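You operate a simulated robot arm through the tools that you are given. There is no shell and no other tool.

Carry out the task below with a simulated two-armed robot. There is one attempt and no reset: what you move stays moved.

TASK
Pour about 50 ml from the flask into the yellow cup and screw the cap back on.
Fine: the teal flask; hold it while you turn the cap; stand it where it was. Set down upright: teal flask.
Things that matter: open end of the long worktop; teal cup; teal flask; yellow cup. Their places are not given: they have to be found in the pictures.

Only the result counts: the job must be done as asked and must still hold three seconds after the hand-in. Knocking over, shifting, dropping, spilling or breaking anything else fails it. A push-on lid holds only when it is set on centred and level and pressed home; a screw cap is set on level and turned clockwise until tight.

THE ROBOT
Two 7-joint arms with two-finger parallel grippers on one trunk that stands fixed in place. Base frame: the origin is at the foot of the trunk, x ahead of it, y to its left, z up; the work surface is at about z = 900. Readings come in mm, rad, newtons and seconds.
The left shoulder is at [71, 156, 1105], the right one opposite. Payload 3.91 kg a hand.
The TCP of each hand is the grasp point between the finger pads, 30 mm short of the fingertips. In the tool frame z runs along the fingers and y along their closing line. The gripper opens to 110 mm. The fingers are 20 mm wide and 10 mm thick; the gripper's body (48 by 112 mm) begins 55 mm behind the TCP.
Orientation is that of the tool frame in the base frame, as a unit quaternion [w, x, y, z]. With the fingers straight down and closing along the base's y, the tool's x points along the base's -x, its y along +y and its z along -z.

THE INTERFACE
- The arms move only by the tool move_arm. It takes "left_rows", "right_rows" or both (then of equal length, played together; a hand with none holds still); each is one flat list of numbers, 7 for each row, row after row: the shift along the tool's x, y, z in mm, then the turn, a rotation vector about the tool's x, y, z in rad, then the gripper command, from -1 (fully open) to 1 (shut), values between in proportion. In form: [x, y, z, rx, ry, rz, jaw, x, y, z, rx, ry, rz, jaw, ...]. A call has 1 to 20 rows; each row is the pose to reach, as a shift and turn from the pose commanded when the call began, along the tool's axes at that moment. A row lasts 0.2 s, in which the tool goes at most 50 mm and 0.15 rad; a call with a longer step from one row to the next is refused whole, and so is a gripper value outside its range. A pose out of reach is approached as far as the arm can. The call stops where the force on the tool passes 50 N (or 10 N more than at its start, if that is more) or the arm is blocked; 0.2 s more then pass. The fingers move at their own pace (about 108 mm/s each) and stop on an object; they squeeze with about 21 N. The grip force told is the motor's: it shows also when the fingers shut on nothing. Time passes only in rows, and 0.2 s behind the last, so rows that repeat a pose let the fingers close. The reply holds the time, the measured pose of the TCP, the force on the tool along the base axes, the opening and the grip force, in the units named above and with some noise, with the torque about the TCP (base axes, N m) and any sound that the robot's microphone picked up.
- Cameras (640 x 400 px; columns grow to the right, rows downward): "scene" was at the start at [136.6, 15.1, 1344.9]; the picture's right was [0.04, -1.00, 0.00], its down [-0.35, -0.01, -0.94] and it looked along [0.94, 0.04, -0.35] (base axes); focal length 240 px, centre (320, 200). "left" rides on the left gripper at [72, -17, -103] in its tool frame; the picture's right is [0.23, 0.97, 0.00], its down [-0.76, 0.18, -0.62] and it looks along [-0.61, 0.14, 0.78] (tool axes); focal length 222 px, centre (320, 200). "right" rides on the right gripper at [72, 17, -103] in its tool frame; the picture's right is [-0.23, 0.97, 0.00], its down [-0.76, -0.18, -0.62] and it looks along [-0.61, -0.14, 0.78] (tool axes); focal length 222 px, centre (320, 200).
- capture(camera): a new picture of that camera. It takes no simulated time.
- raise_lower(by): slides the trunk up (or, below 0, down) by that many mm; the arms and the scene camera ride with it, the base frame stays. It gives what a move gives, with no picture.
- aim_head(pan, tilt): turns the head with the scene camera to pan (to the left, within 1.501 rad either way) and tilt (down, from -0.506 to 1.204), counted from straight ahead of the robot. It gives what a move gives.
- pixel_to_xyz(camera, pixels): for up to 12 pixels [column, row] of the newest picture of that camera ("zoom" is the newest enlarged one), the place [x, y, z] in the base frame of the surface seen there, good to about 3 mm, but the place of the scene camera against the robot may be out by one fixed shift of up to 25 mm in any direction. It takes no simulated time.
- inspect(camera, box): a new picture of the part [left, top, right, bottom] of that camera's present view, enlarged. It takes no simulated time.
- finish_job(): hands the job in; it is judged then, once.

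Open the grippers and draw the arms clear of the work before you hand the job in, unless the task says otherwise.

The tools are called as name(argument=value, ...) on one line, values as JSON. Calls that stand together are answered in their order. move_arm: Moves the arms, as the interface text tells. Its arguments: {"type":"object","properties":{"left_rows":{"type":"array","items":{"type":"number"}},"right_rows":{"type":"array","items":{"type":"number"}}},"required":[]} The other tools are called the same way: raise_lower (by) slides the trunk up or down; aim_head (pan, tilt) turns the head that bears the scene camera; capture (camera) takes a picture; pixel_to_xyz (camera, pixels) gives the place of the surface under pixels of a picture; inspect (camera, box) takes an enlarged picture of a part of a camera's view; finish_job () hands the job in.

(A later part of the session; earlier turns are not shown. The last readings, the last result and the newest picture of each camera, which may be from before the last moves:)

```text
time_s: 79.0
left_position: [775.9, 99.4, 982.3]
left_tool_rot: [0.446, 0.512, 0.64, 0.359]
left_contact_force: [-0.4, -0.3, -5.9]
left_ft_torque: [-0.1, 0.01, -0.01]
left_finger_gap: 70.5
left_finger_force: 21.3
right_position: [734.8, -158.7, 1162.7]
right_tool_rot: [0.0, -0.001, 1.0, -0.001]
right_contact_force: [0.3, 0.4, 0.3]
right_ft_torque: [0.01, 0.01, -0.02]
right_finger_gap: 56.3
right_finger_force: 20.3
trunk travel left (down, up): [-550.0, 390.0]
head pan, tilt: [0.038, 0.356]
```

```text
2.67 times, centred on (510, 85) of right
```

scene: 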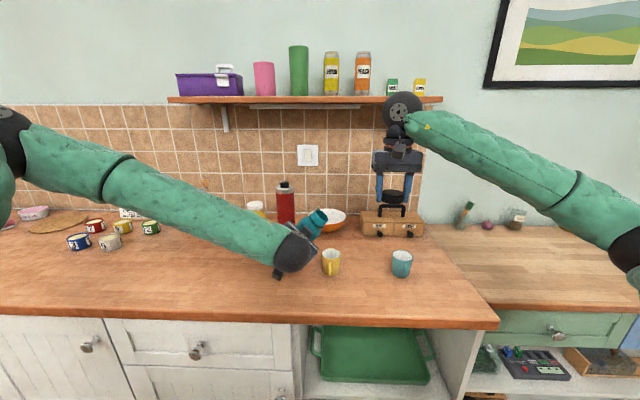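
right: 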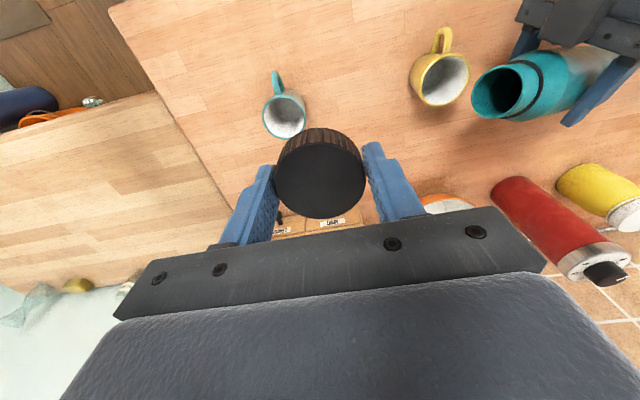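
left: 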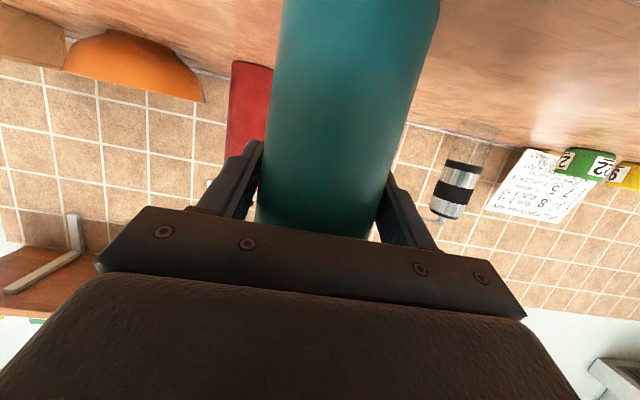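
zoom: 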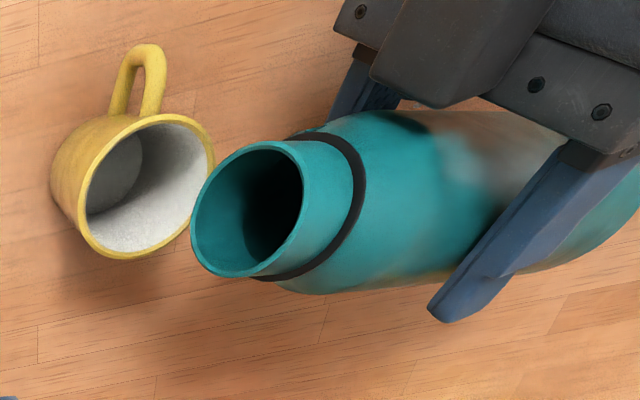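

Still dry at 1.35 (tilt ≈72°). Another +0.05.

move_arm(left_rows=[0.2, -0.6, 0.95, 0, 0, 0.025, 1, 0.5, -1.1, 1.9, 0, 0, 0.05, 1, 0.5, -1.1, 1.9, 0, 0, 0.05, 1, 0.5, -1.1, 1.9, 0, 0, 0.05, 1])

inspect(camera="right", box=[390, 20, 630, 150])

```text
time_s: 80.0
left_position: [778.4, 99.5, 978.9]
left_tool_rot: [0.438, 0.527, 0.627, 0.37]
left_contact_force: [0.6, -0.5, -4.4]
left_ft_torque: [-0.06, 0.0, 0.01]
left_finger_gap: 70.3
left_finger_force: 20.6
right_position: [733.8, -159.8, 1162.1]
right_tool_rot: [0.001, -0.001, 1.0, 0.0]
right_contact_force: [-0.6, -0.2, -0.1]
right_ft_torque: [-0.03, 0.01, 0.02]
right_finger_gap: 56.4
right_finger_force: 21.8
trunk travel left (down, up): [-550.0, 390.0]
head pan, tilt: [0.038, 0.356]
```

```text
2.67 times, centred on (510, 85) of right
```

zoom: 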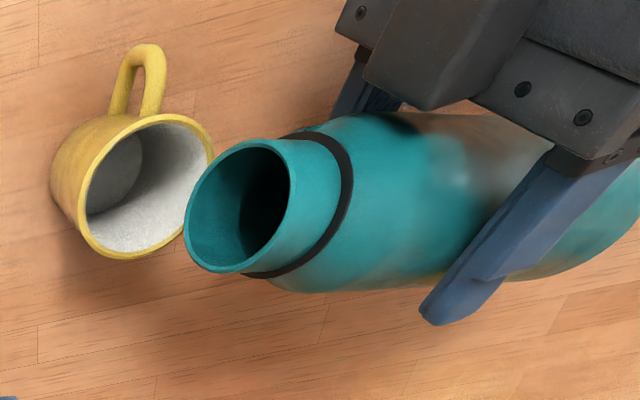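

Still dry at 1.4 rad (tilt ≈74.5°), with the lip about 22 mm above the rim. I'll use +0.04 steps, holding the lip height from here.

move_arm(left_rows=[-0.55, 1.6, -0.1, 0, 0, 0.02, 1, -1.1, 3.2, -0.16, 0, 0, 0.04, 1, -1.1, 3.2, -0.16, 0, 0, 0.04, 1, -1.1, 3.2, -0.16, 0, 0, 0.04, 1])

inspect(camera="right", box=[390, 20, 630, 150])

```text
time_s: 81.0
left_position: [779.8, 98.6, 984.3]
left_tool_rot: [0.43, 0.539, 0.617, 0.379]
left_contact_force: [0.2, -0.7, -5.4]
left_ft_torque: [-0.08, 0.02, -0.01]
left_finger_gap: 70.5
left_finger_force: 20.9
right_position: [733.8, -160.3, 1162.4]
right_tool_rot: [-0.001, 0.0, 1.0, 0.0]
right_contact_force: [0.1, -0.6, -0.8]
right_ft_torque: [0.04, 0.02, 0.0]
right_finger_gap: 56.1
right_finger_force: 21.5
trunk travel left (down, up): [-550.0, 390.0]
head pan, tilt: [0.038, 0.356]
```

```text
2.67 times, centred on (510, 85) of right
```

zoom: 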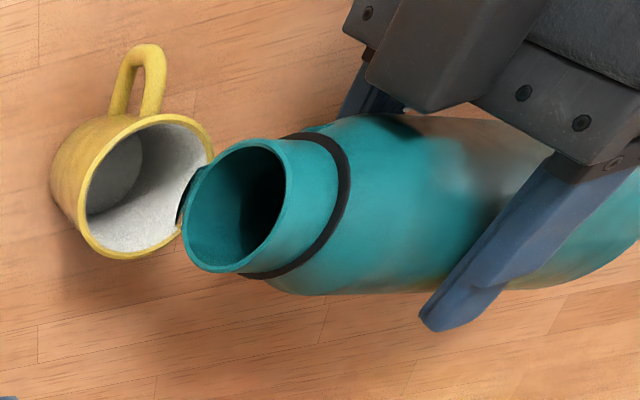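

A dark stream has just started at the lip (zoom (187,190)), falling into the cup. I'll hold and watch.

move_arm(left_rows=[0, 0, 0, 0, 0, 0, 1])

inspect(camera="right", box=[400, 30, 500, 130])

inspect(camera="scene", box=[280, 200, 380, 290])

```text
time_s: 81.4
left_position: [778.4, 98.8, 983.6]
left_tool_rot: [0.43, 0.54, 0.616, 0.378]
left_contact_force: [-0.2, 0.6, -4.9]
left_ft_torque: [-0.06, 0.0, -0.01]
left_finger_gap: 70.3
left_finger_force: 21.5
right_position: [734.8, -160.7, 1162.6]
right_tool_rot: [0.0, 0.0, 1.0, -0.001]
right_contact_force: [0.2, -0.9, 0.6]
right_ft_torque: [-0.03, -0.02, -0.01]
right_finger_gap: 56.6
right_finger_force: 20.9
trunk travel left (down, up): [-550.0, 390.0]
head pan, tilt: [0.038, 0.356]
```

```text
4.00 times, centred on (450, 80) of right
```

zoom: 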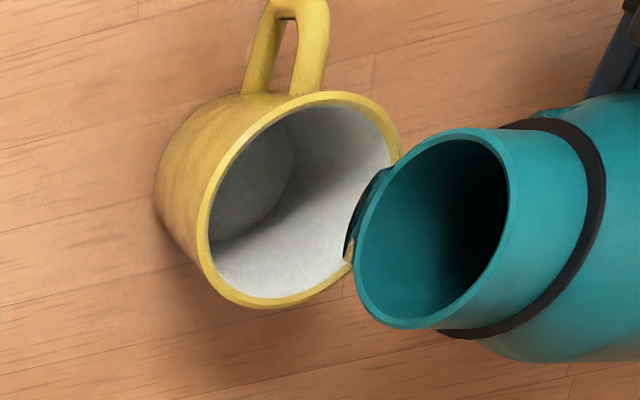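

```text
4.44 times, centred on (330, 245) of scene
```

zoom: 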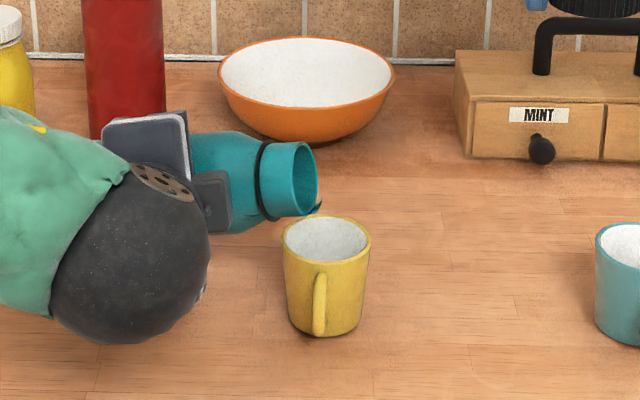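

Only a small bulge of liquid sits at the lip and the cup still looks empty. I'll add +0.02 rad and hold.

move_arm(left_rows=[-0.5, 1.65, -0.08, 0, 0, 0.02, 1, -0.5, 1.65, -0.08, 0, 0, 0.02, 1, -0.5, 1.65, -0.08, 0, 0, 0.02, 1])

inspect(camera="right", box=[400, 30, 500, 130])

inspect(camera="scene", box=[280, 200, 380, 290])

```text
time_s: 82.2
left_position: [779.7, 98.9, 985.7]
left_tool_rot: [0.426, 0.545, 0.612, 0.384]
left_contact_force: [0.2, -0.1, -5.1]
left_ft_torque: [-0.08, 0.01, 0.01]
left_finger_gap: 70.4
left_finger_force: 20.7
right_position: [733.6, -160.1, 1162.1]
right_tool_rot: [0.0, 0.0, 1.0, 0.0]
right_contact_force: [0.1, -0.7, -0.5]
right_ft_torque: [-0.03, 0.02, 0.0]
right_finger_gap: 56.3
right_finger_force: 20.7
trunk travel left (down, up): [-550.0, 390.0]
head pan, tilt: [0.038, 0.356]
```

```text
4.00 times, centred on (450, 80) of right
```

zoom: 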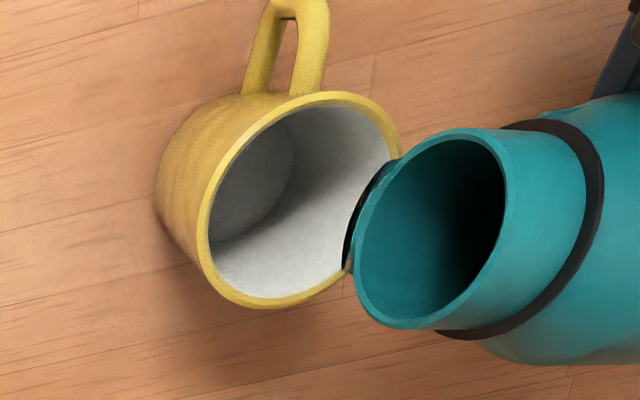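

```text
4.44 times, centred on (330, 245) of scene
```

zoom: 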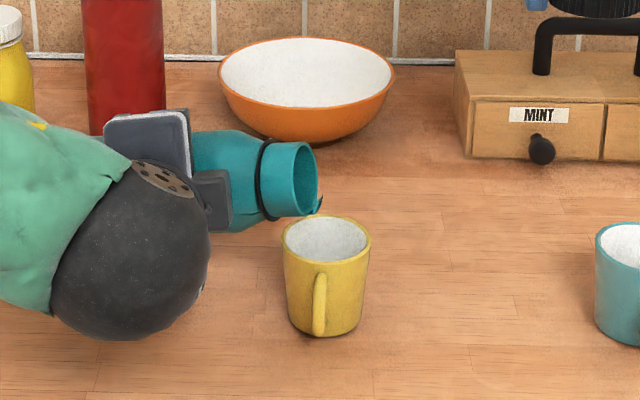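

The dark sliver at the lip persists but the cup still looks empty. I'll check depths inside the cup and on that sliver.

pixel_to_xyz(camera="zoom", pixels=[[317, 207], [319, 203], [314, 211], [311, 214], [325, 245], [340, 240]])

inspect(camera="right", box=[430, 60, 480, 110])

pixel_to_xyz(camera="right", pixels=[[435, 80], [430, 75], [437, 72], [440, 80], [433, 88], [459, 80], [457, 85], [456, 90], [462, 75], [445, 85], [428, 82], [440, 70]])

```text
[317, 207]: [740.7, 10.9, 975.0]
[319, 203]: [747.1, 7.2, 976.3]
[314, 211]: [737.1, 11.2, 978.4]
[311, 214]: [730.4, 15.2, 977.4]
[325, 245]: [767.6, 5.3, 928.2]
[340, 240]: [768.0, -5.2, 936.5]
```

```text
8.00 times, centred on (455, 85) of right
```

zoom: 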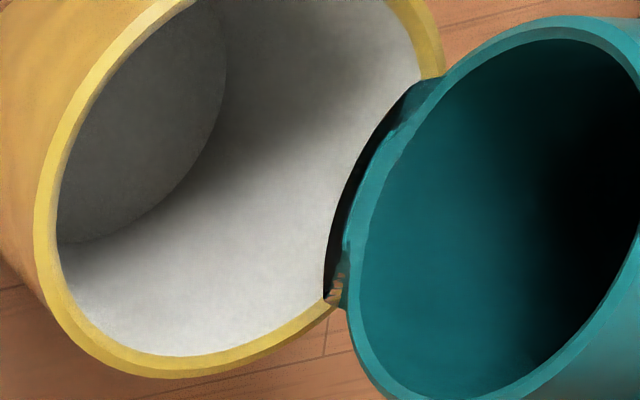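

```text
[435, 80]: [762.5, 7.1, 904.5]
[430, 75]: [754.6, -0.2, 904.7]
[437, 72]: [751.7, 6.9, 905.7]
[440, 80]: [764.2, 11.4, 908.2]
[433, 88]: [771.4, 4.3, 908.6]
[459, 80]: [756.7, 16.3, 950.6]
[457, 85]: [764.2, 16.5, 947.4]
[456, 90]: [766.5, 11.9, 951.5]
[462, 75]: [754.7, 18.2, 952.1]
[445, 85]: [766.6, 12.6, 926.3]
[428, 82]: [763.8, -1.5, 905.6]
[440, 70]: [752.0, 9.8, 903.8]
```

The floor still reads z≈905, so nothing has poured yet. Another +0.02 rad.

move_arm(left_rows=[-0.5, 1.65, -0.08, 0, 0, 0.02, 1, -0.5, 1.65, -0.08, 0, 0, 0.02, 1, -0.5, 1.65, -0.08, 0, 0, 0.02, 1])

inspect(camera="right", box=[400, 30, 500, 130])

inspect(camera="scene", box=[300, 210, 360, 270])

```text
time_s: 83.0
left_position: [780.7, 98.3, 987.4]
left_tool_rot: [0.422, 0.553, 0.605, 0.388]
left_contact_force: [0.0, -0.5, -5.2]
left_ft_torque: [-0.07, 0.0, 0.01]
left_finger_gap: 70.5
left_finger_force: 20.9
right_position: [734.3, -159.7, 1162.9]
right_tool_rot: [0.0, -0.001, 1.0, 0.001]
right_contact_force: [0.5, 1.1, -0.5]
right_ft_torque: [0.0, -0.03, 0.0]
right_finger_gap: 56.3
right_finger_force: 20.8
trunk travel left (down, up): [-550.0, 390.0]
head pan, tilt: [0.038, 0.356]
```

```text
4.00 times, centred on (450, 80) of right
```

zoom: 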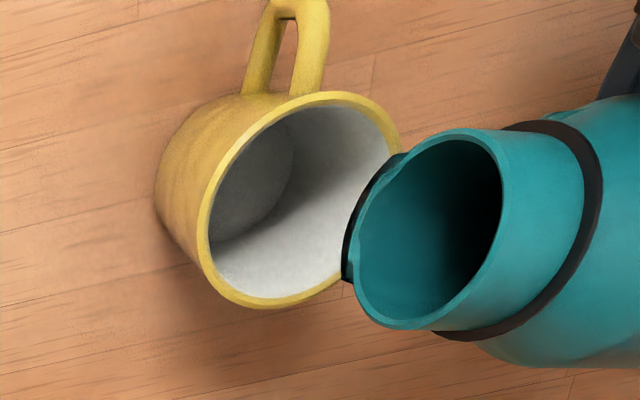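

```text
6.67 times, centred on (330, 240) of scene
```

zoom: 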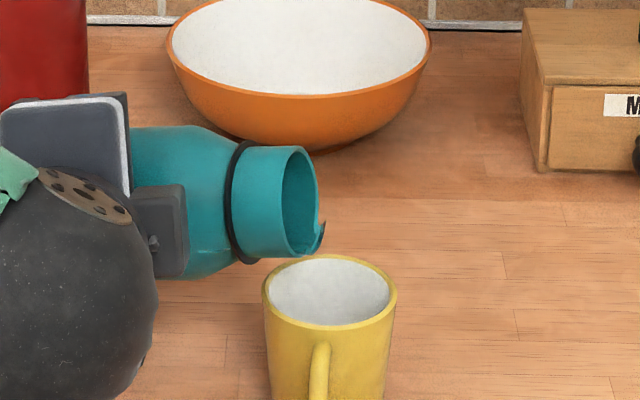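

A clear tongue of liquid is growing at the lip (scene zoom (320,240)). I'll hold a few rows and see whether it drains into the cup.

move_arm(left_rows=[0, 0, 0, 0, 0, 0, 1, 0, 0, 0, 0, 0, 0, 1, 0, 0, 0, 0, 0, 0, 1])

inspect(camera="right", box=[400, 30, 500, 130])

inspect(camera="scene", box=[300, 210, 360, 270])

```text
time_s: 83.8
left_position: [780.8, 99.1, 987.1]
left_tool_rot: [0.423, 0.551, 0.605, 0.388]
left_contact_force: [-0.1, 0.3, -5.8]
left_ft_torque: [-0.07, 0.0, 0.03]
left_finger_gap: 70.2
left_finger_force: 21.1
right_position: [733.9, -159.0, 1163.0]
right_tool_rot: [0.0, 0.0, 1.0, 0.0]
right_contact_force: [0.6, 0.4, -0.1]
right_ft_torque: [0.02, -0.01, 0.01]
right_finger_gap: 56.3
right_finger_force: 21.1
trunk travel left (down, up): [-550.0, 390.0]
head pan, tilt: [0.038, 0.356]
```

```text
4.00 times, centred on (450, 80) of right
```

zoom: 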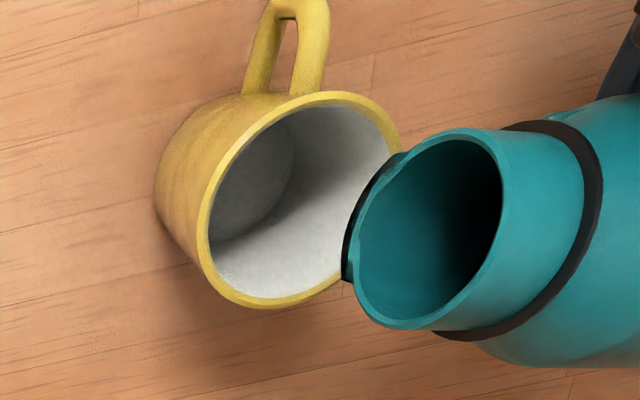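

```text
6.67 times, centred on (330, 240) of scene
```

zoom: 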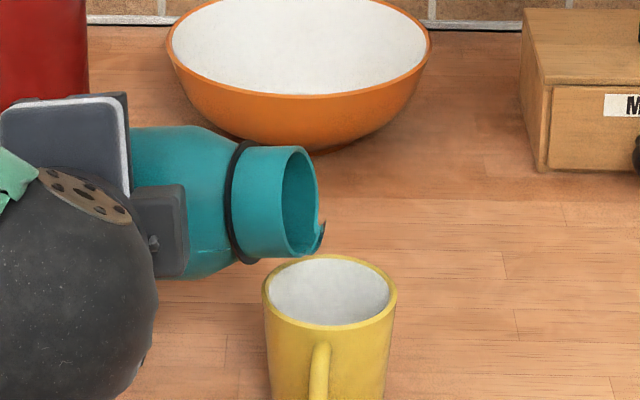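

It's static, so the level is just at the lip. Another +0.02 rad with a hold.

move_arm(left_rows=[-0.4, 1.67, -0.08, 0, 0, 0.02, 1, -0.4, 1.67, -0.08, 0, 0, 0.02, 1, -0.4, 1.67, -0.08, 0, 0, 0.02, 1])

inspect(camera="right", box=[400, 30, 500, 130])

inspect(camera="scene", box=[300, 210, 360, 270])

```text
time_s: 84.6
left_position: [781.2, 97.3, 987.8]
left_tool_rot: [0.418, 0.56, 0.599, 0.391]
left_contact_force: [0.3, -0.3, -5.2]
left_ft_torque: [-0.06, 0.02, 0.01]
left_finger_gap: 70.3
left_finger_force: 20.8
right_position: [733.5, -159.2, 1162.4]
right_tool_rot: [0.0, 0.001, 1.0, 0.0]
right_contact_force: [-0.3, 0.3, -0.6]
right_ft_torque: [0.02, 0.0, 0.01]
right_finger_gap: 56.2
right_finger_force: 21.2
trunk travel left (down, up): [-550.0, 390.0]
head pan, tilt: [0.038, 0.356]
```

```text
4.00 times, centred on (450, 80) of right
```

zoom: 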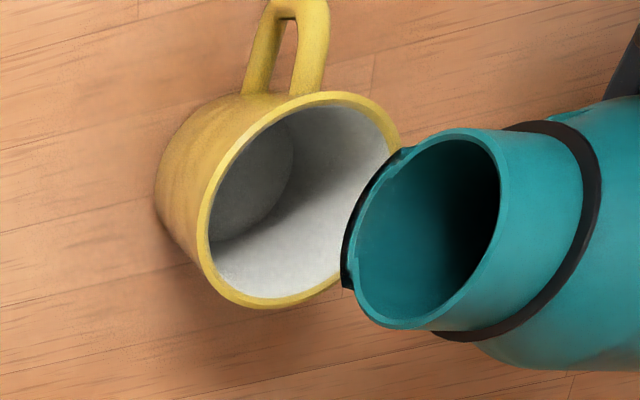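

```text
6.67 times, centred on (330, 240) of scene
```

zoom: 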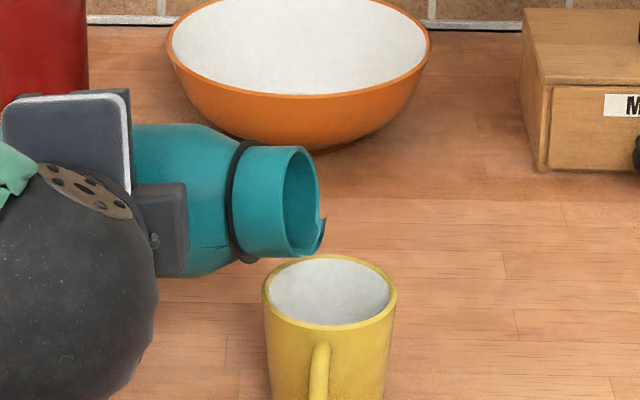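

Still just a bulge at the lip, growing slightly. I'll add +0.03 rad and hold.

move_arm(left_rows=[-0.3, 1.23, -0.06, 0, 0, 0.015, 1, -0.6, 2.46, -0.12, 0, 0, 0.03, 1, -0.6, 2.46, -0.12, 0, 0, 0.03, 1])

inspect(camera="right", box=[400, 30, 500, 130])

inspect(camera="scene", box=[300, 210, 360, 270])

```text
time_s: 85.4
left_position: [781.7, 96.9, 991.6]
left_tool_rot: [0.413, 0.566, 0.592, 0.398]
left_contact_force: [0.0, -0.1, -5.4]
left_ft_torque: [-0.04, 0.01, 0.05]
left_finger_gap: 70.4
left_finger_force: 20.7
right_position: [734.5, -159.6, 1161.7]
right_tool_rot: [0.0, 0.001, 1.0, 0.0]
right_contact_force: [-0.7, 0.7, -0.2]
right_ft_torque: [-0.02, -0.03, -0.01]
right_finger_gap: 56.1
right_finger_force: 20.8
trunk travel left (down, up): [-550.0, 390.0]
head pan, tilt: [0.038, 0.356]
```

```text
4.00 times, centred on (450, 80) of right
```

zoom: 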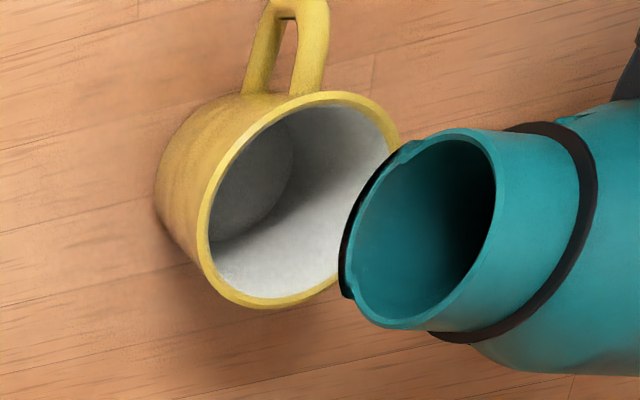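

```text
6.67 times, centred on (330, 240) of scene
```

zoom: 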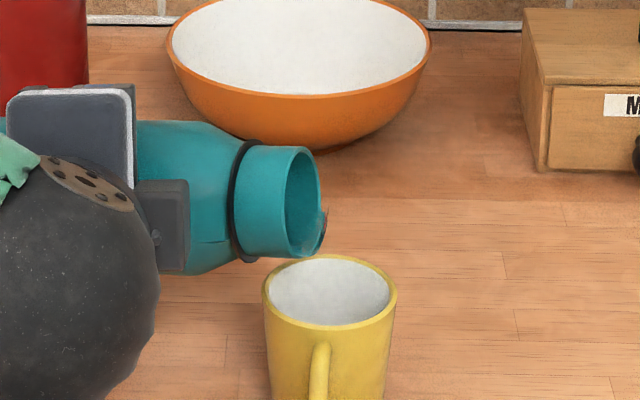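

The clear liquid is now visible inside the mouth, still held at the lip. Another +0.02 rad with a longer hold.

move_arm(left_rows=[-0.35, 1.69, -0.08, 0, 0, 0.02, 1, -0.35, 1.69, -0.08, 0, 0, 0.02, 1, -0.35, 1.69, -0.08, 0, 0, 0.02, 1])

inspect(camera="right", box=[400, 30, 500, 130])

inspect(camera="scene", box=[300, 210, 360, 270])

```text
time_s: 86.2
left_position: [781.5, 95.9, 992.0]
left_tool_rot: [0.408, 0.573, 0.587, 0.402]
left_contact_force: [0.4, -0.7, -5.6]
left_ft_torque: [-0.09, 0.0, 0.01]
left_finger_gap: 70.3
left_finger_force: 20.8
right_position: [734.1, -159.9, 1160.9]
right_tool_rot: [0.0, 0.0, 1.0, 0.0]
right_contact_force: [-0.1, 0.0, -0.4]
right_ft_torque: [0.02, -0.02, 0.01]
right_finger_gap: 56.5
right_finger_force: 21.2
trunk travel left (down, up): [-550.0, 390.0]
head pan, tilt: [0.038, 0.356]
```

```text
4.00 times, centred on (450, 80) of right
```

zoom: 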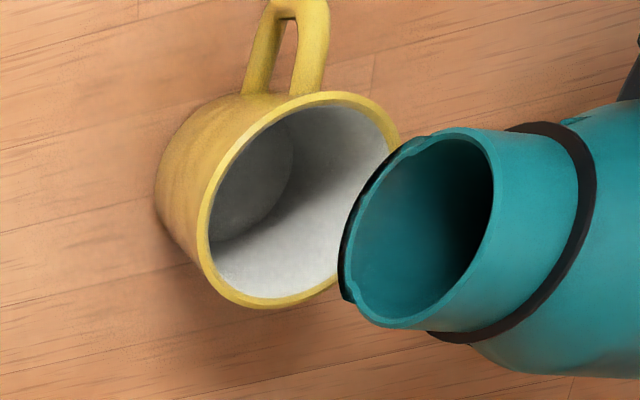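

```text
6.67 times, centred on (330, 240) of scene
```

zoom: 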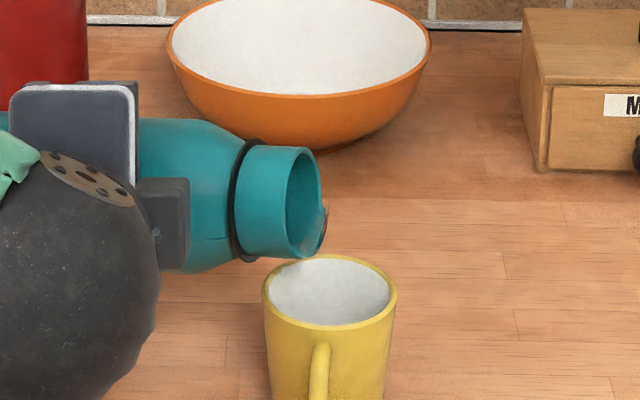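

Still none in the cup. +0.03 rad more.

move_arm(left_rows=[-0.25, 1.25, -0.06, 0, 0, 0.015, 1, -0.5, 2.5, -0.12, 0, 0, 0.03, 1, -0.5, 2.5, -0.12, 0, 0, 0.03, 1])

inspect(camera="right", box=[400, 30, 500, 130])

inspect(camera="scene", box=[300, 210, 360, 270])

```text
time_s: 87.0
left_position: [781.4, 95.9, 995.0]
left_tool_rot: [0.402, 0.582, 0.577, 0.408]
left_contact_force: [-0.2, 0.0, -5.5]
left_ft_torque: [-0.04, 0.0, -0.06]
left_finger_gap: 70.2
left_finger_force: 21.4
right_position: [734.2, -160.4, 1161.7]
right_tool_rot: [0.0, 0.0, 1.0, 0.0]
right_contact_force: [-0.6, 0.9, -0.5]
right_ft_torque: [-0.03, 0.03, -0.01]
right_finger_gap: 56.0
right_finger_force: 20.6
trunk travel left (down, up): [-550.0, 390.0]
head pan, tilt: [0.038, 0.356]
```

```text
4.00 times, centred on (450, 80) of right
```

zoom: 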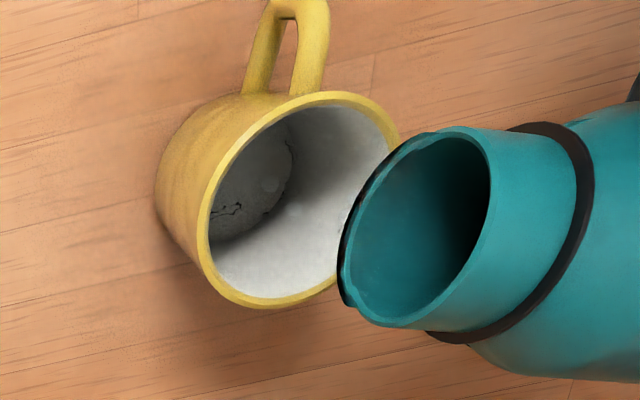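

```text
6.67 times, centred on (330, 240) of scene
```

zoom: 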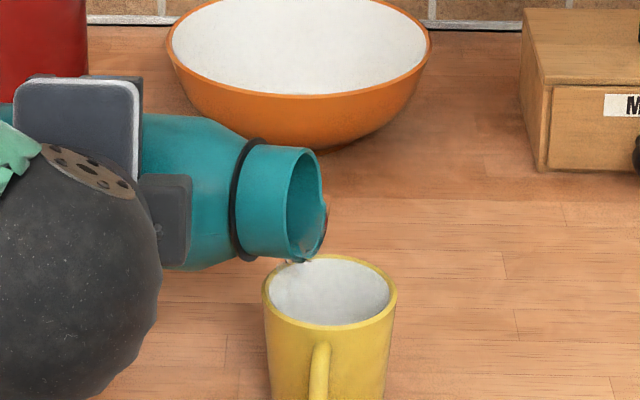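

Liquid is starting to reach the cup floor (patch at zoom (230,210)) and drips off the lip inside the cup. I'll shift the lip 5 mm further toward the cup centre while holding this tilt.

move_arm(left_rows=[-2.5, 0, 0, 0, 0, 0, 1, -5, 0, 0, 0, 0, 0, 1])

inspect(camera="right", box=[400, 30, 500, 130])

inspect(camera="scene", box=[300, 210, 360, 270])

```text
time_s: 87.6
left_position: [781.8, 91.8, 996.3]
left_tool_rot: [0.402, 0.581, 0.577, 0.408]
left_contact_force: [-0.4, 0.7, -5.4]
left_ft_torque: [-0.02, 0.02, 0.01]
left_finger_gap: 70.3
left_finger_force: 21.0
right_position: [733.8, -158.9, 1161.4]
right_tool_rot: [0.0, 0.0, 1.0, 0.0]
right_contact_force: [0.0, -1.1, -0.6]
right_ft_torque: [0.01, 0.02, 0.03]
right_finger_gap: 56.5
right_finger_force: 21.6
trunk travel left (down, up): [-550.0, 390.0]
head pan, tilt: [0.038, 0.356]
```

```text
4.00 times, centred on (450, 80) of right
```

zoom: 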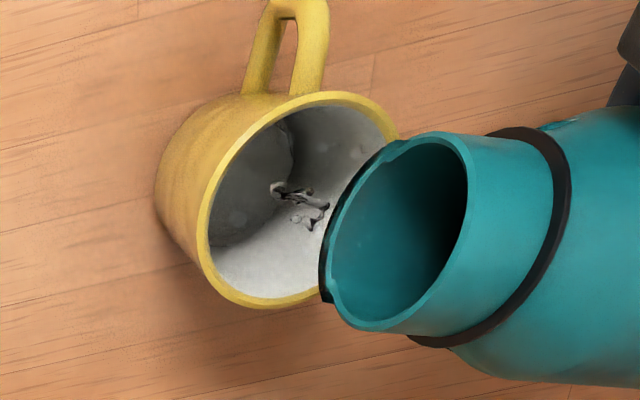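

```text
6.67 times, centred on (330, 240) of scene
```

zoom: 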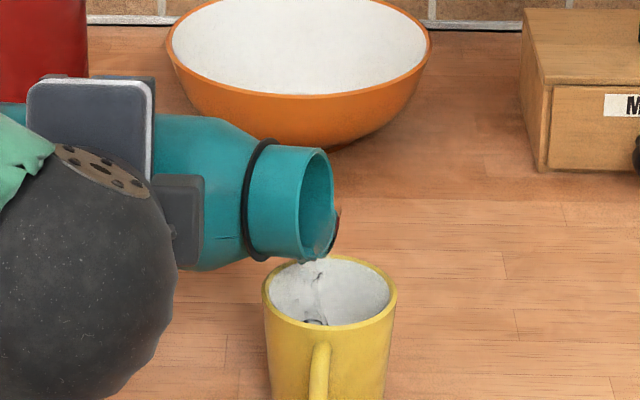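

A clear stream now falls near the cup's centre. I'll hold this tilt and monitor the level.

move_arm(left_rows=[0, 0, 0, 0, 0, 0, 1, 0, 0, 0, 0, 0, 0, 1])

inspect(camera="right", box=[400, 30, 500, 130])

inspect(camera="scene", box=[300, 210, 360, 270])

```text
time_s: 88.2
left_position: [782.1, 90.6, 994.4]
left_tool_rot: [0.403, 0.582, 0.577, 0.408]
left_contact_force: [0.2, -0.6, -5.2]
left_ft_torque: [-0.03, 0.0, 0.01]
left_finger_gap: 70.5
left_finger_force: 21.2
right_position: [734.0, -159.7, 1161.5]
right_tool_rot: [-0.001, 0.0, 1.0, 0.0]
right_contact_force: [-0.3, 0.2, -0.4]
right_ft_torque: [0.01, 0.01, 0.01]
right_finger_gap: 56.3
right_finger_force: 20.7
trunk travel left (down, up): [-550.0, 390.0]
head pan, tilt: [0.038, 0.356]
```

```text
4.00 times, centred on (450, 80) of right
```

zoom: 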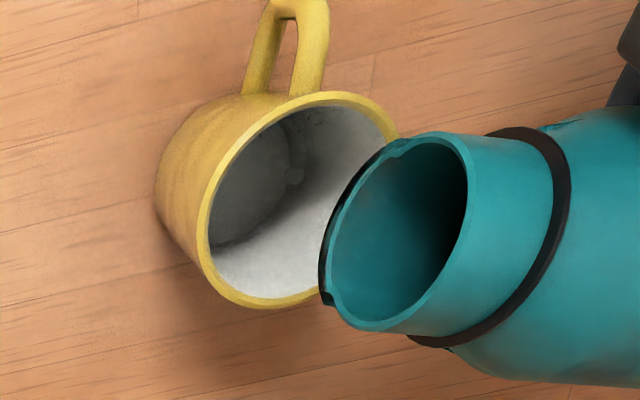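

```text
6.67 times, centred on (330, 240) of scene
```

zoom: 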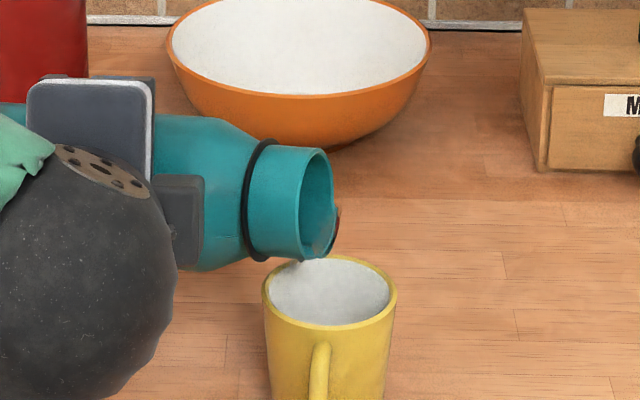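

The flow stopped after only a small amount. I'll add +0.03 rad and watch again.

move_arm(left_rows=[-0.3, 1.25, -0.08, 0, 0, 0.015, 1, -0.6, 2.5, -0.15, 0, 0, 0.03, 1, -0.6, 2.5, -0.15, 0, 0, 0.03, 1])

inspect(camera="right", box=[400, 30, 500, 130])

inspect(camera="scene", box=[300, 210, 360, 270])

```text
time_s: 89.0
left_position: [783.6, 90.9, 995.8]
left_tool_rot: [0.396, 0.59, 0.569, 0.414]
left_contact_force: [-0.9, 0.0, -6.0]
left_ft_torque: [-0.02, 0.03, -0.02]
left_finger_gap: 70.4
left_finger_force: 21.2
right_position: [734.4, -160.1, 1161.3]
right_tool_rot: [0.0, 0.0, 1.0, -0.001]
right_contact_force: [0.0, 0.2, -0.5]
right_ft_torque: [-0.03, -0.01, -0.01]
right_finger_gap: 56.1
right_finger_force: 21.2
trunk travel left (down, up): [-550.0, 390.0]
head pan, tilt: [0.038, 0.356]
```

```text
4.00 times, centred on (450, 80) of right
```

zoom: 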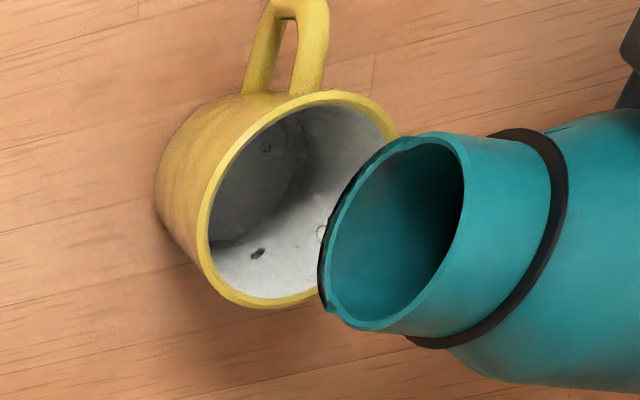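

```text
6.67 times, centred on (330, 240) of scene
```

zoom: 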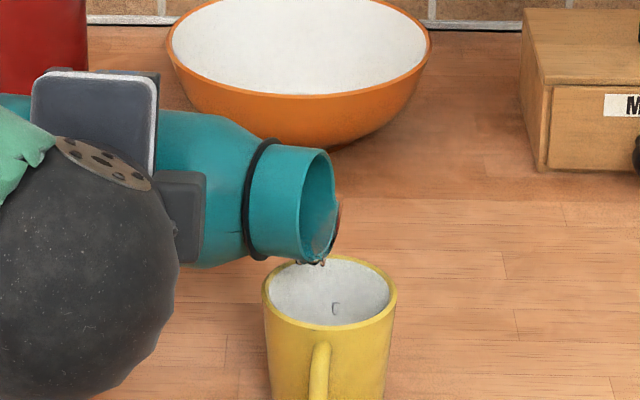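

Droplets are falling within the cup. I'll hold, then check the depth inside the cup.

move_arm(left_rows=[0, 0, 0, 0, 0, 0, 1, 0, 0, 0, 0, 0, 0, 1, 0, 0, 0, 0, 0, 0, 1])

capture(camera="right")

pixel_to_xyz(camera="right", pixels=[[435, 80], [430, 75], [437, 72], [440, 80], [433, 88], [428, 82], [440, 70], [438, 85], [434, 70], [442, 75]])

inspect(camera="right", box=[420, 55, 470, 105])

```text
time_s: 89.8
left_position: [781.6, 92.3, 997.8]
left_tool_rot: [0.397, 0.59, 0.569, 0.414]
left_contact_force: [-0.2, 0.4, -5.5]
left_ft_torque: [-0.06, 0.04, 0.01]
left_finger_gap: 70.3
left_finger_force: 21.1
right_position: [734.5, -159.7, 1163.0]
right_tool_rot: [0.0, -0.001, 1.0, 0.0]
right_contact_force: [-0.3, 0.1, 0.5]
right_ft_torque: [-0.01, -0.02, 0.03]
right_finger_gap: 56.0
right_finger_force: 21.2
trunk travel left (down, up): [-550.0, 390.0]
head pan, tilt: [0.038, 0.356]
```

```text
taken
```

right: 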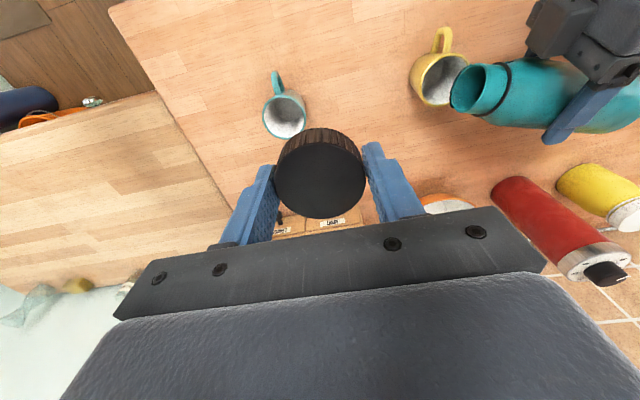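

```text
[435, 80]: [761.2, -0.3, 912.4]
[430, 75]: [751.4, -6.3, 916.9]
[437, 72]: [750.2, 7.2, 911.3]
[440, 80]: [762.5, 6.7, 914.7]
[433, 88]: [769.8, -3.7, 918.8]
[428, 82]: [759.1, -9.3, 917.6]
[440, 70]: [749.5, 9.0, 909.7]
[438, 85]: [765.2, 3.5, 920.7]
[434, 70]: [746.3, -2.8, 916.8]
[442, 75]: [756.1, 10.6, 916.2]
```

```text
8.00 times, centred on (445, 80) of right
```

zoom: 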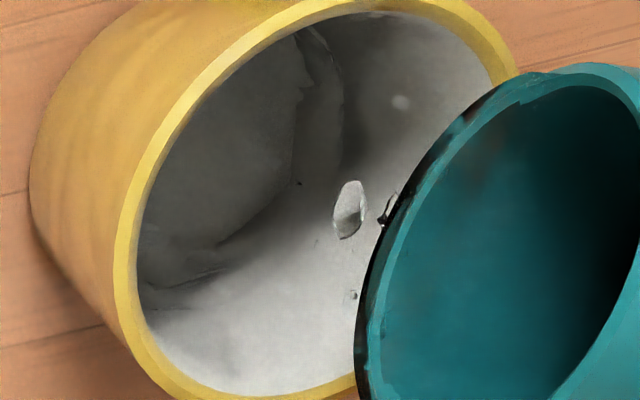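

Depths inside the cup now read about 910–920 rather than 905, so roughly 10 mm of liquid is in. I'll hold a bit longer to see whether it still flows.

move_arm(left_rows=[0, 0, 0, 0, 0, 0, 1, 0, 0, 0, 0, 0, 0, 1, 0, 0, 0, 0, 0, 0, 1])

inspect(camera="right", box=[420, 55, 470, 105])

pixel_to_xyz(camera="zoom", pixels=[[200, 150], [240, 120], [280, 100], [180, 200], [230, 200], [270, 160], [200, 250], [250, 250], [300, 130], [320, 100], [180, 290], [220, 300]])

inspect(camera="scene", box=[300, 210, 360, 270])

```text
time_s: 90.6
left_position: [783.6, 90.5, 996.4]
left_tool_rot: [0.395, 0.59, 0.569, 0.415]
left_contact_force: [0.0, -0.1, -4.8]
left_ft_torque: [-0.01, 0.0, -0.02]
left_finger_gap: 70.1
left_finger_force: 20.5
right_position: [733.0, -158.5, 1161.7]
right_tool_rot: [0.0, 0.0, 1.0, 0.0]
right_contact_force: [-0.6, 0.2, -0.6]
right_ft_torque: [0.07, 0.02, -0.01]
right_finger_gap: 56.1
right_finger_force: 21.2
trunk travel left (down, up): [-550.0, 390.0]
head pan, tilt: [0.038, 0.356]
```

```text
8.00 times, centred on (445, 80) of right
```

zoom: 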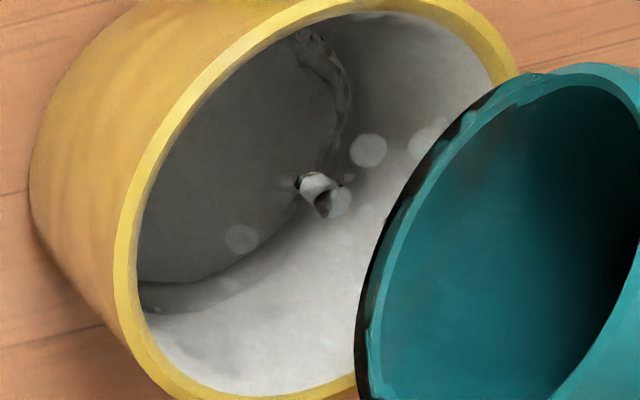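

```text
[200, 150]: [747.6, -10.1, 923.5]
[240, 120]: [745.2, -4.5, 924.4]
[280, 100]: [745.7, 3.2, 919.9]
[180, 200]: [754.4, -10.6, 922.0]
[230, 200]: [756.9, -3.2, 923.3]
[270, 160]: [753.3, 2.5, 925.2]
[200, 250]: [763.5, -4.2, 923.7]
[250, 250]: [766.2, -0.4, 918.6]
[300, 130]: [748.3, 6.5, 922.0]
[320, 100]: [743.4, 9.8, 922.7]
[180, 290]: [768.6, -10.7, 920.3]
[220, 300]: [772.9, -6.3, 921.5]
```

```text
6.67 times, centred on (330, 240) of scene
```

zoom: 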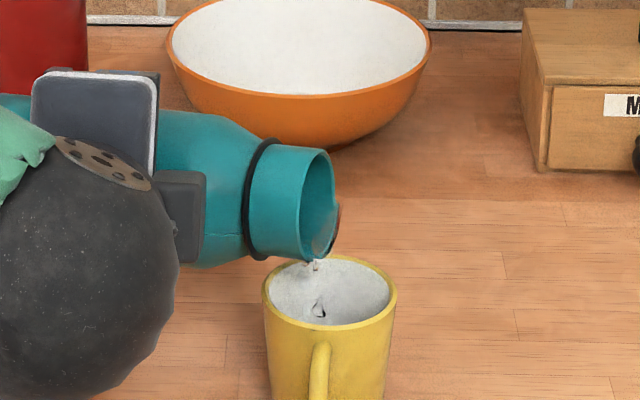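

The level is now about z≈922 (≈28 ml) and rising by roughly 10 ml per 0.8 s. I'll hold this tilt for another 0.8 s.

move_arm(left_rows=[0, 0, 0, 0, 0, 0, 1, 0, 0, 0, 0, 0, 0, 1, 0, 0, 0, 0, 0, 0, 1])

inspect(camera="right", box=[420, 55, 470, 105])

pixel_to_xyz(camera="zoom", pixels=[[200, 150], [240, 120], [280, 100], [180, 200], [230, 200], [270, 160], [200, 250], [250, 250], [300, 130], [320, 100], [180, 290], [220, 300]])

inspect(camera="scene", box=[300, 210, 360, 270])

```text
time_s: 91.4
left_position: [783.4, 91.1, 996.4]
left_tool_rot: [0.396, 0.59, 0.569, 0.414]
left_contact_force: [-0.3, 1.1, -5.0]
left_ft_torque: [-0.06, 0.02, -0.03]
left_finger_gap: 70.5
left_finger_force: 21.2
right_position: [734.3, -160.6, 1162.8]
right_tool_rot: [0.001, 0.0, 1.0, 0.0]
right_contact_force: [-0.6, -0.2, 0.7]
right_ft_torque: [0.0, -0.02, -0.01]
right_finger_gap: 56.3
right_finger_force: 20.4
trunk travel left (down, up): [-550.0, 390.0]
head pan, tilt: [0.038, 0.356]
```

```text
8.00 times, centred on (445, 80) of right
```

zoom: 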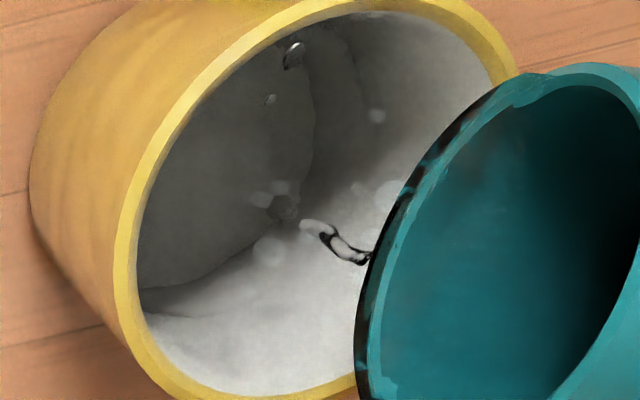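

```text
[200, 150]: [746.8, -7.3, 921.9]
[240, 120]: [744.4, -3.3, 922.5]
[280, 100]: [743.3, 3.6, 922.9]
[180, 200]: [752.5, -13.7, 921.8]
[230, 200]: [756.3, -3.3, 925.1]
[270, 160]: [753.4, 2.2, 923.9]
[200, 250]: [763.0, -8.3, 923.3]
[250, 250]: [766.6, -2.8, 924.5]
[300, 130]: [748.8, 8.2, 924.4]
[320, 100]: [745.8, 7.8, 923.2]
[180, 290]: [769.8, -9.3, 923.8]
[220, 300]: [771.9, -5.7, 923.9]
```

```text
6.67 times, centred on (330, 240) of scene
```

zoom: 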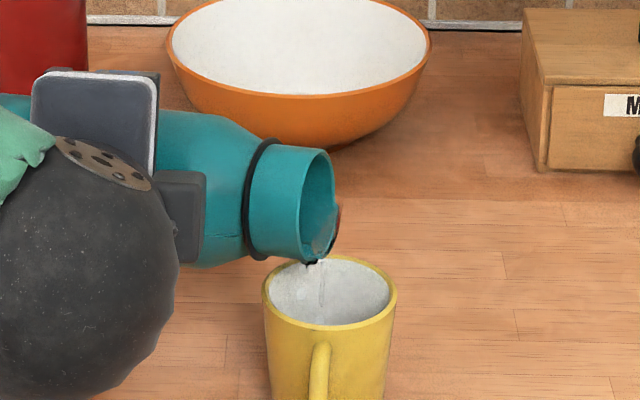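

The level is about 923.4 (≈30 ml) and the trickle is fading. I'll add +0.02 rad and hold.

move_arm(left_rows=[-0.5, 1.77, -0.13, 0, 0, 0.02, 1, -0.5, 1.77, -0.13, 0, 0, 0.02, 1, -0.5, 1.77, -0.13, 0, 0, 0.02, 1])

inspect(camera="right", box=[420, 55, 470, 105])

pixel_to_xyz(camera="zoom", pixels=[[200, 150], [240, 120], [280, 100], [180, 200], [230, 200], [270, 160], [200, 250], [250, 250], [300, 130], [320, 100], [180, 290], [220, 300]])

inspect(camera="scene", box=[300, 210, 360, 270])

```text
time_s: 92.2
left_position: [783.5, 90.2, 998.4]
left_tool_rot: [0.392, 0.596, 0.562, 0.419]
left_contact_force: [0.5, -0.3, -4.5]
left_ft_torque: [0.0, 0.03, 0.0]
left_finger_gap: 70.4
left_finger_force: 21.2
right_position: [733.4, -159.1, 1161.7]
right_tool_rot: [-0.001, -0.001, 1.0, 0.0]
right_contact_force: [0.1, 0.6, -1.2]
right_ft_torque: [0.02, 0.0, 0.05]
right_finger_gap: 56.4
right_finger_force: 21.0
trunk travel left (down, up): [-550.0, 390.0]
head pan, tilt: [0.038, 0.356]
```

```text
8.00 times, centred on (445, 80) of right
```

zoom: 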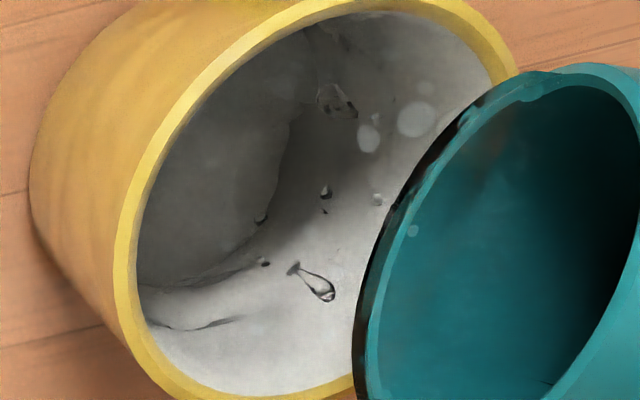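

```text
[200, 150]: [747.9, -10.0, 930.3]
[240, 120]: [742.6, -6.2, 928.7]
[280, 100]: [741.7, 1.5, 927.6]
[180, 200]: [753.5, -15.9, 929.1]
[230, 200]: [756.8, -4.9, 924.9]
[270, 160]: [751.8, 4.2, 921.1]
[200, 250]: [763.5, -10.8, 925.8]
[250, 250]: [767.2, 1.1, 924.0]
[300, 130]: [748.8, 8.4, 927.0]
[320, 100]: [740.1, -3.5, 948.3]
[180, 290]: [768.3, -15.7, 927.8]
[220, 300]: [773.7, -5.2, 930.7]
```

```text
6.67 times, centred on (330, 240) of scene
```

zoom: 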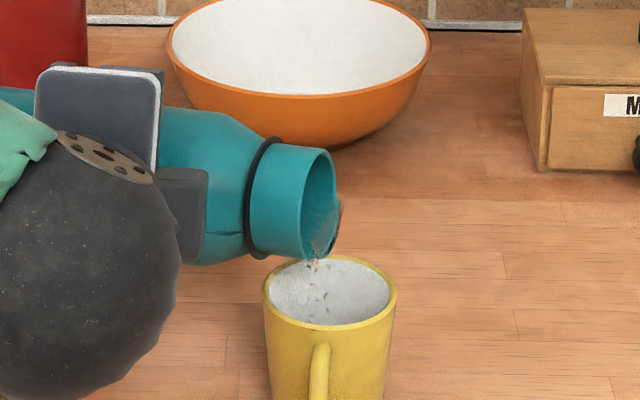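

The level is around 927 (≈37 ml) with drops still falling. I'll hold 0.4 s and recheck.

move_arm(left_rows=[0, 0, 0, 0, 0, 0, 1])

inspect(camera="right", box=[420, 55, 470, 105])

pixel_to_xyz(camera="zoom", pixels=[[200, 150], [240, 120], [260, 100], [180, 200], [230, 200], [270, 160], [200, 250], [250, 250], [290, 110], [160, 230], [180, 290], [220, 300]])

```text
time_s: 92.6
left_position: [784.8, 90.3, 1000.4]
left_tool_rot: [0.392, 0.596, 0.562, 0.419]
left_contact_force: [0.0, -0.4, -4.7]
left_ft_torque: [-0.01, 0.02, -0.03]
left_finger_gap: 70.0
left_finger_force: 20.7
right_position: [734.0, -159.0, 1161.7]
right_tool_rot: [0.0, -0.001, 1.0, 0.001]
right_contact_force: [0.3, -0.1, 0.0]
right_ft_torque: [0.0, 0.01, 0.03]
right_finger_gap: 55.9
right_finger_force: 21.2
trunk travel left (down, up): [-550.0, 390.0]
head pan, tilt: [0.038, 0.356]
```

```text
8.00 times, centred on (445, 80) of right
```

zoom: 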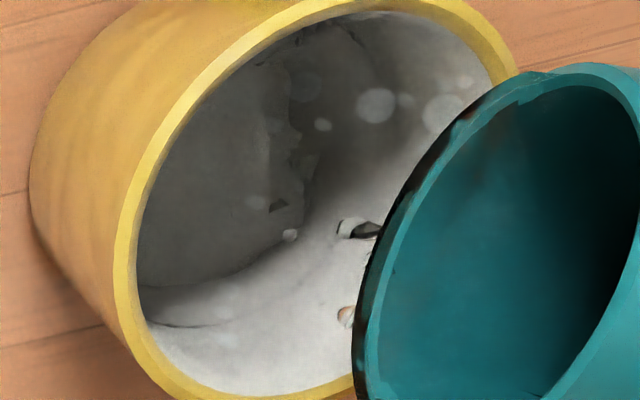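

```text
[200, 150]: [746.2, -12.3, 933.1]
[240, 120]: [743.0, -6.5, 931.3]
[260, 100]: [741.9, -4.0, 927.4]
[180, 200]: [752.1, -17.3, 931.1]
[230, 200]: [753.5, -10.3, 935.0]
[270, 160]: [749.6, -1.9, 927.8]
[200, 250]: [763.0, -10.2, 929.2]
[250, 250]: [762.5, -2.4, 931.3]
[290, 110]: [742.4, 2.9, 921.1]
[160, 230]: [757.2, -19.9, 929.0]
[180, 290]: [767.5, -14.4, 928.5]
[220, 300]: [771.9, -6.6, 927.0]
```

The level is about 929 (≈41 ml) and rising by roughly 4 ml per 0.4 s. I'll hold one more row, then roll back by 0.3 rad to stop the flow, and let it settle.

move_arm(left_rows=[0, 0, 0, 0, 0, 0, 1, 1.1, -9, -0.8, 0, 0, -0.15, 1, 2.3, -18, -1.6, 0, 0, -0.3, 1, 2.3, -18, -1.6, 0, 0, -0.3, 1, 2.3, -18, -1.6, 0, 0, -0.3, 1])

inspect(camera="right", box=[420, 55, 470, 105])

pixel_to_xyz(camera="zoom", pixels=[[200, 150], [240, 120], [260, 100], [180, 200], [230, 200], [270, 160], [200, 250], [250, 250], [290, 110], [160, 230], [180, 290], [220, 300]])

inspect(camera="scene", box=[280, 200, 380, 290])

```text
time_s: 93.8
left_position: [776.0, 93.3, 983.3]
left_tool_rot: [0.45, 0.504, 0.646, 0.355]
left_contact_force: [0.1, 0.7, -5.3]
left_ft_torque: [-0.07, 0.01, 0.0]
left_finger_gap: 70.4
left_finger_force: 21.0
right_position: [733.7, -159.6, 1161.8]
right_tool_rot: [0.001, -0.001, 1.0, 0.0]
right_contact_force: [0.1, -0.1, 0.1]
right_ft_torque: [0.0, -0.03, -0.02]
right_finger_gap: 56.2
right_finger_force: 20.8
trunk travel left (down, up): [-550.0, 390.0]
head pan, tilt: [0.038, 0.356]
```

```text
8.00 times, centred on (445, 80) of right
```

zoom: 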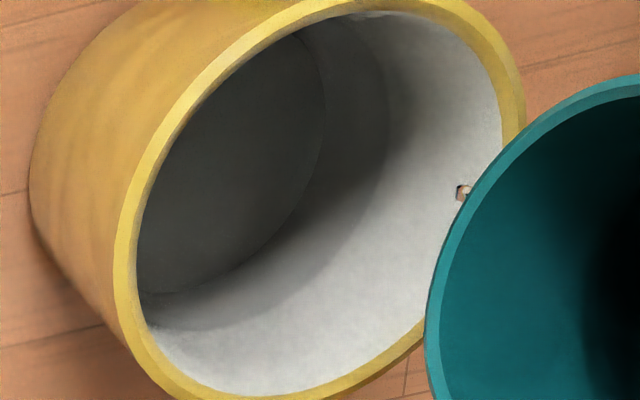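

```text
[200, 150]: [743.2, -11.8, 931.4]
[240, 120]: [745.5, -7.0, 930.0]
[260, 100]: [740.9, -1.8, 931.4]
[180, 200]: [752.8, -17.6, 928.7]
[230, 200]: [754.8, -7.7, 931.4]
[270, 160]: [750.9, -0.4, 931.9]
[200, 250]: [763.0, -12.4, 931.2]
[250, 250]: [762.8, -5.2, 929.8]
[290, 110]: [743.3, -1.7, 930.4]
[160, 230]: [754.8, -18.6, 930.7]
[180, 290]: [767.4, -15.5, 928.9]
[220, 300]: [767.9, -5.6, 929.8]
```

```text
4.44 times, centred on (330, 245) of scene
```

zoom: 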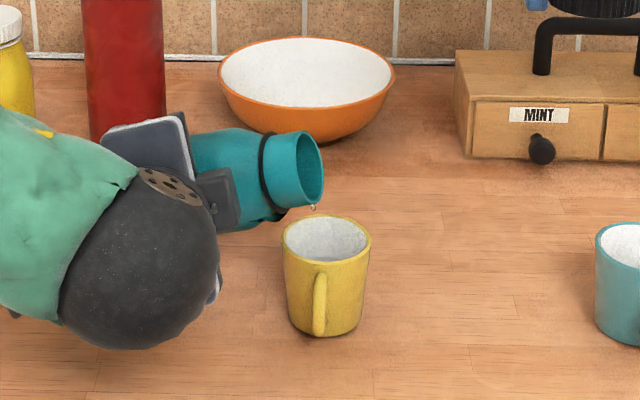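

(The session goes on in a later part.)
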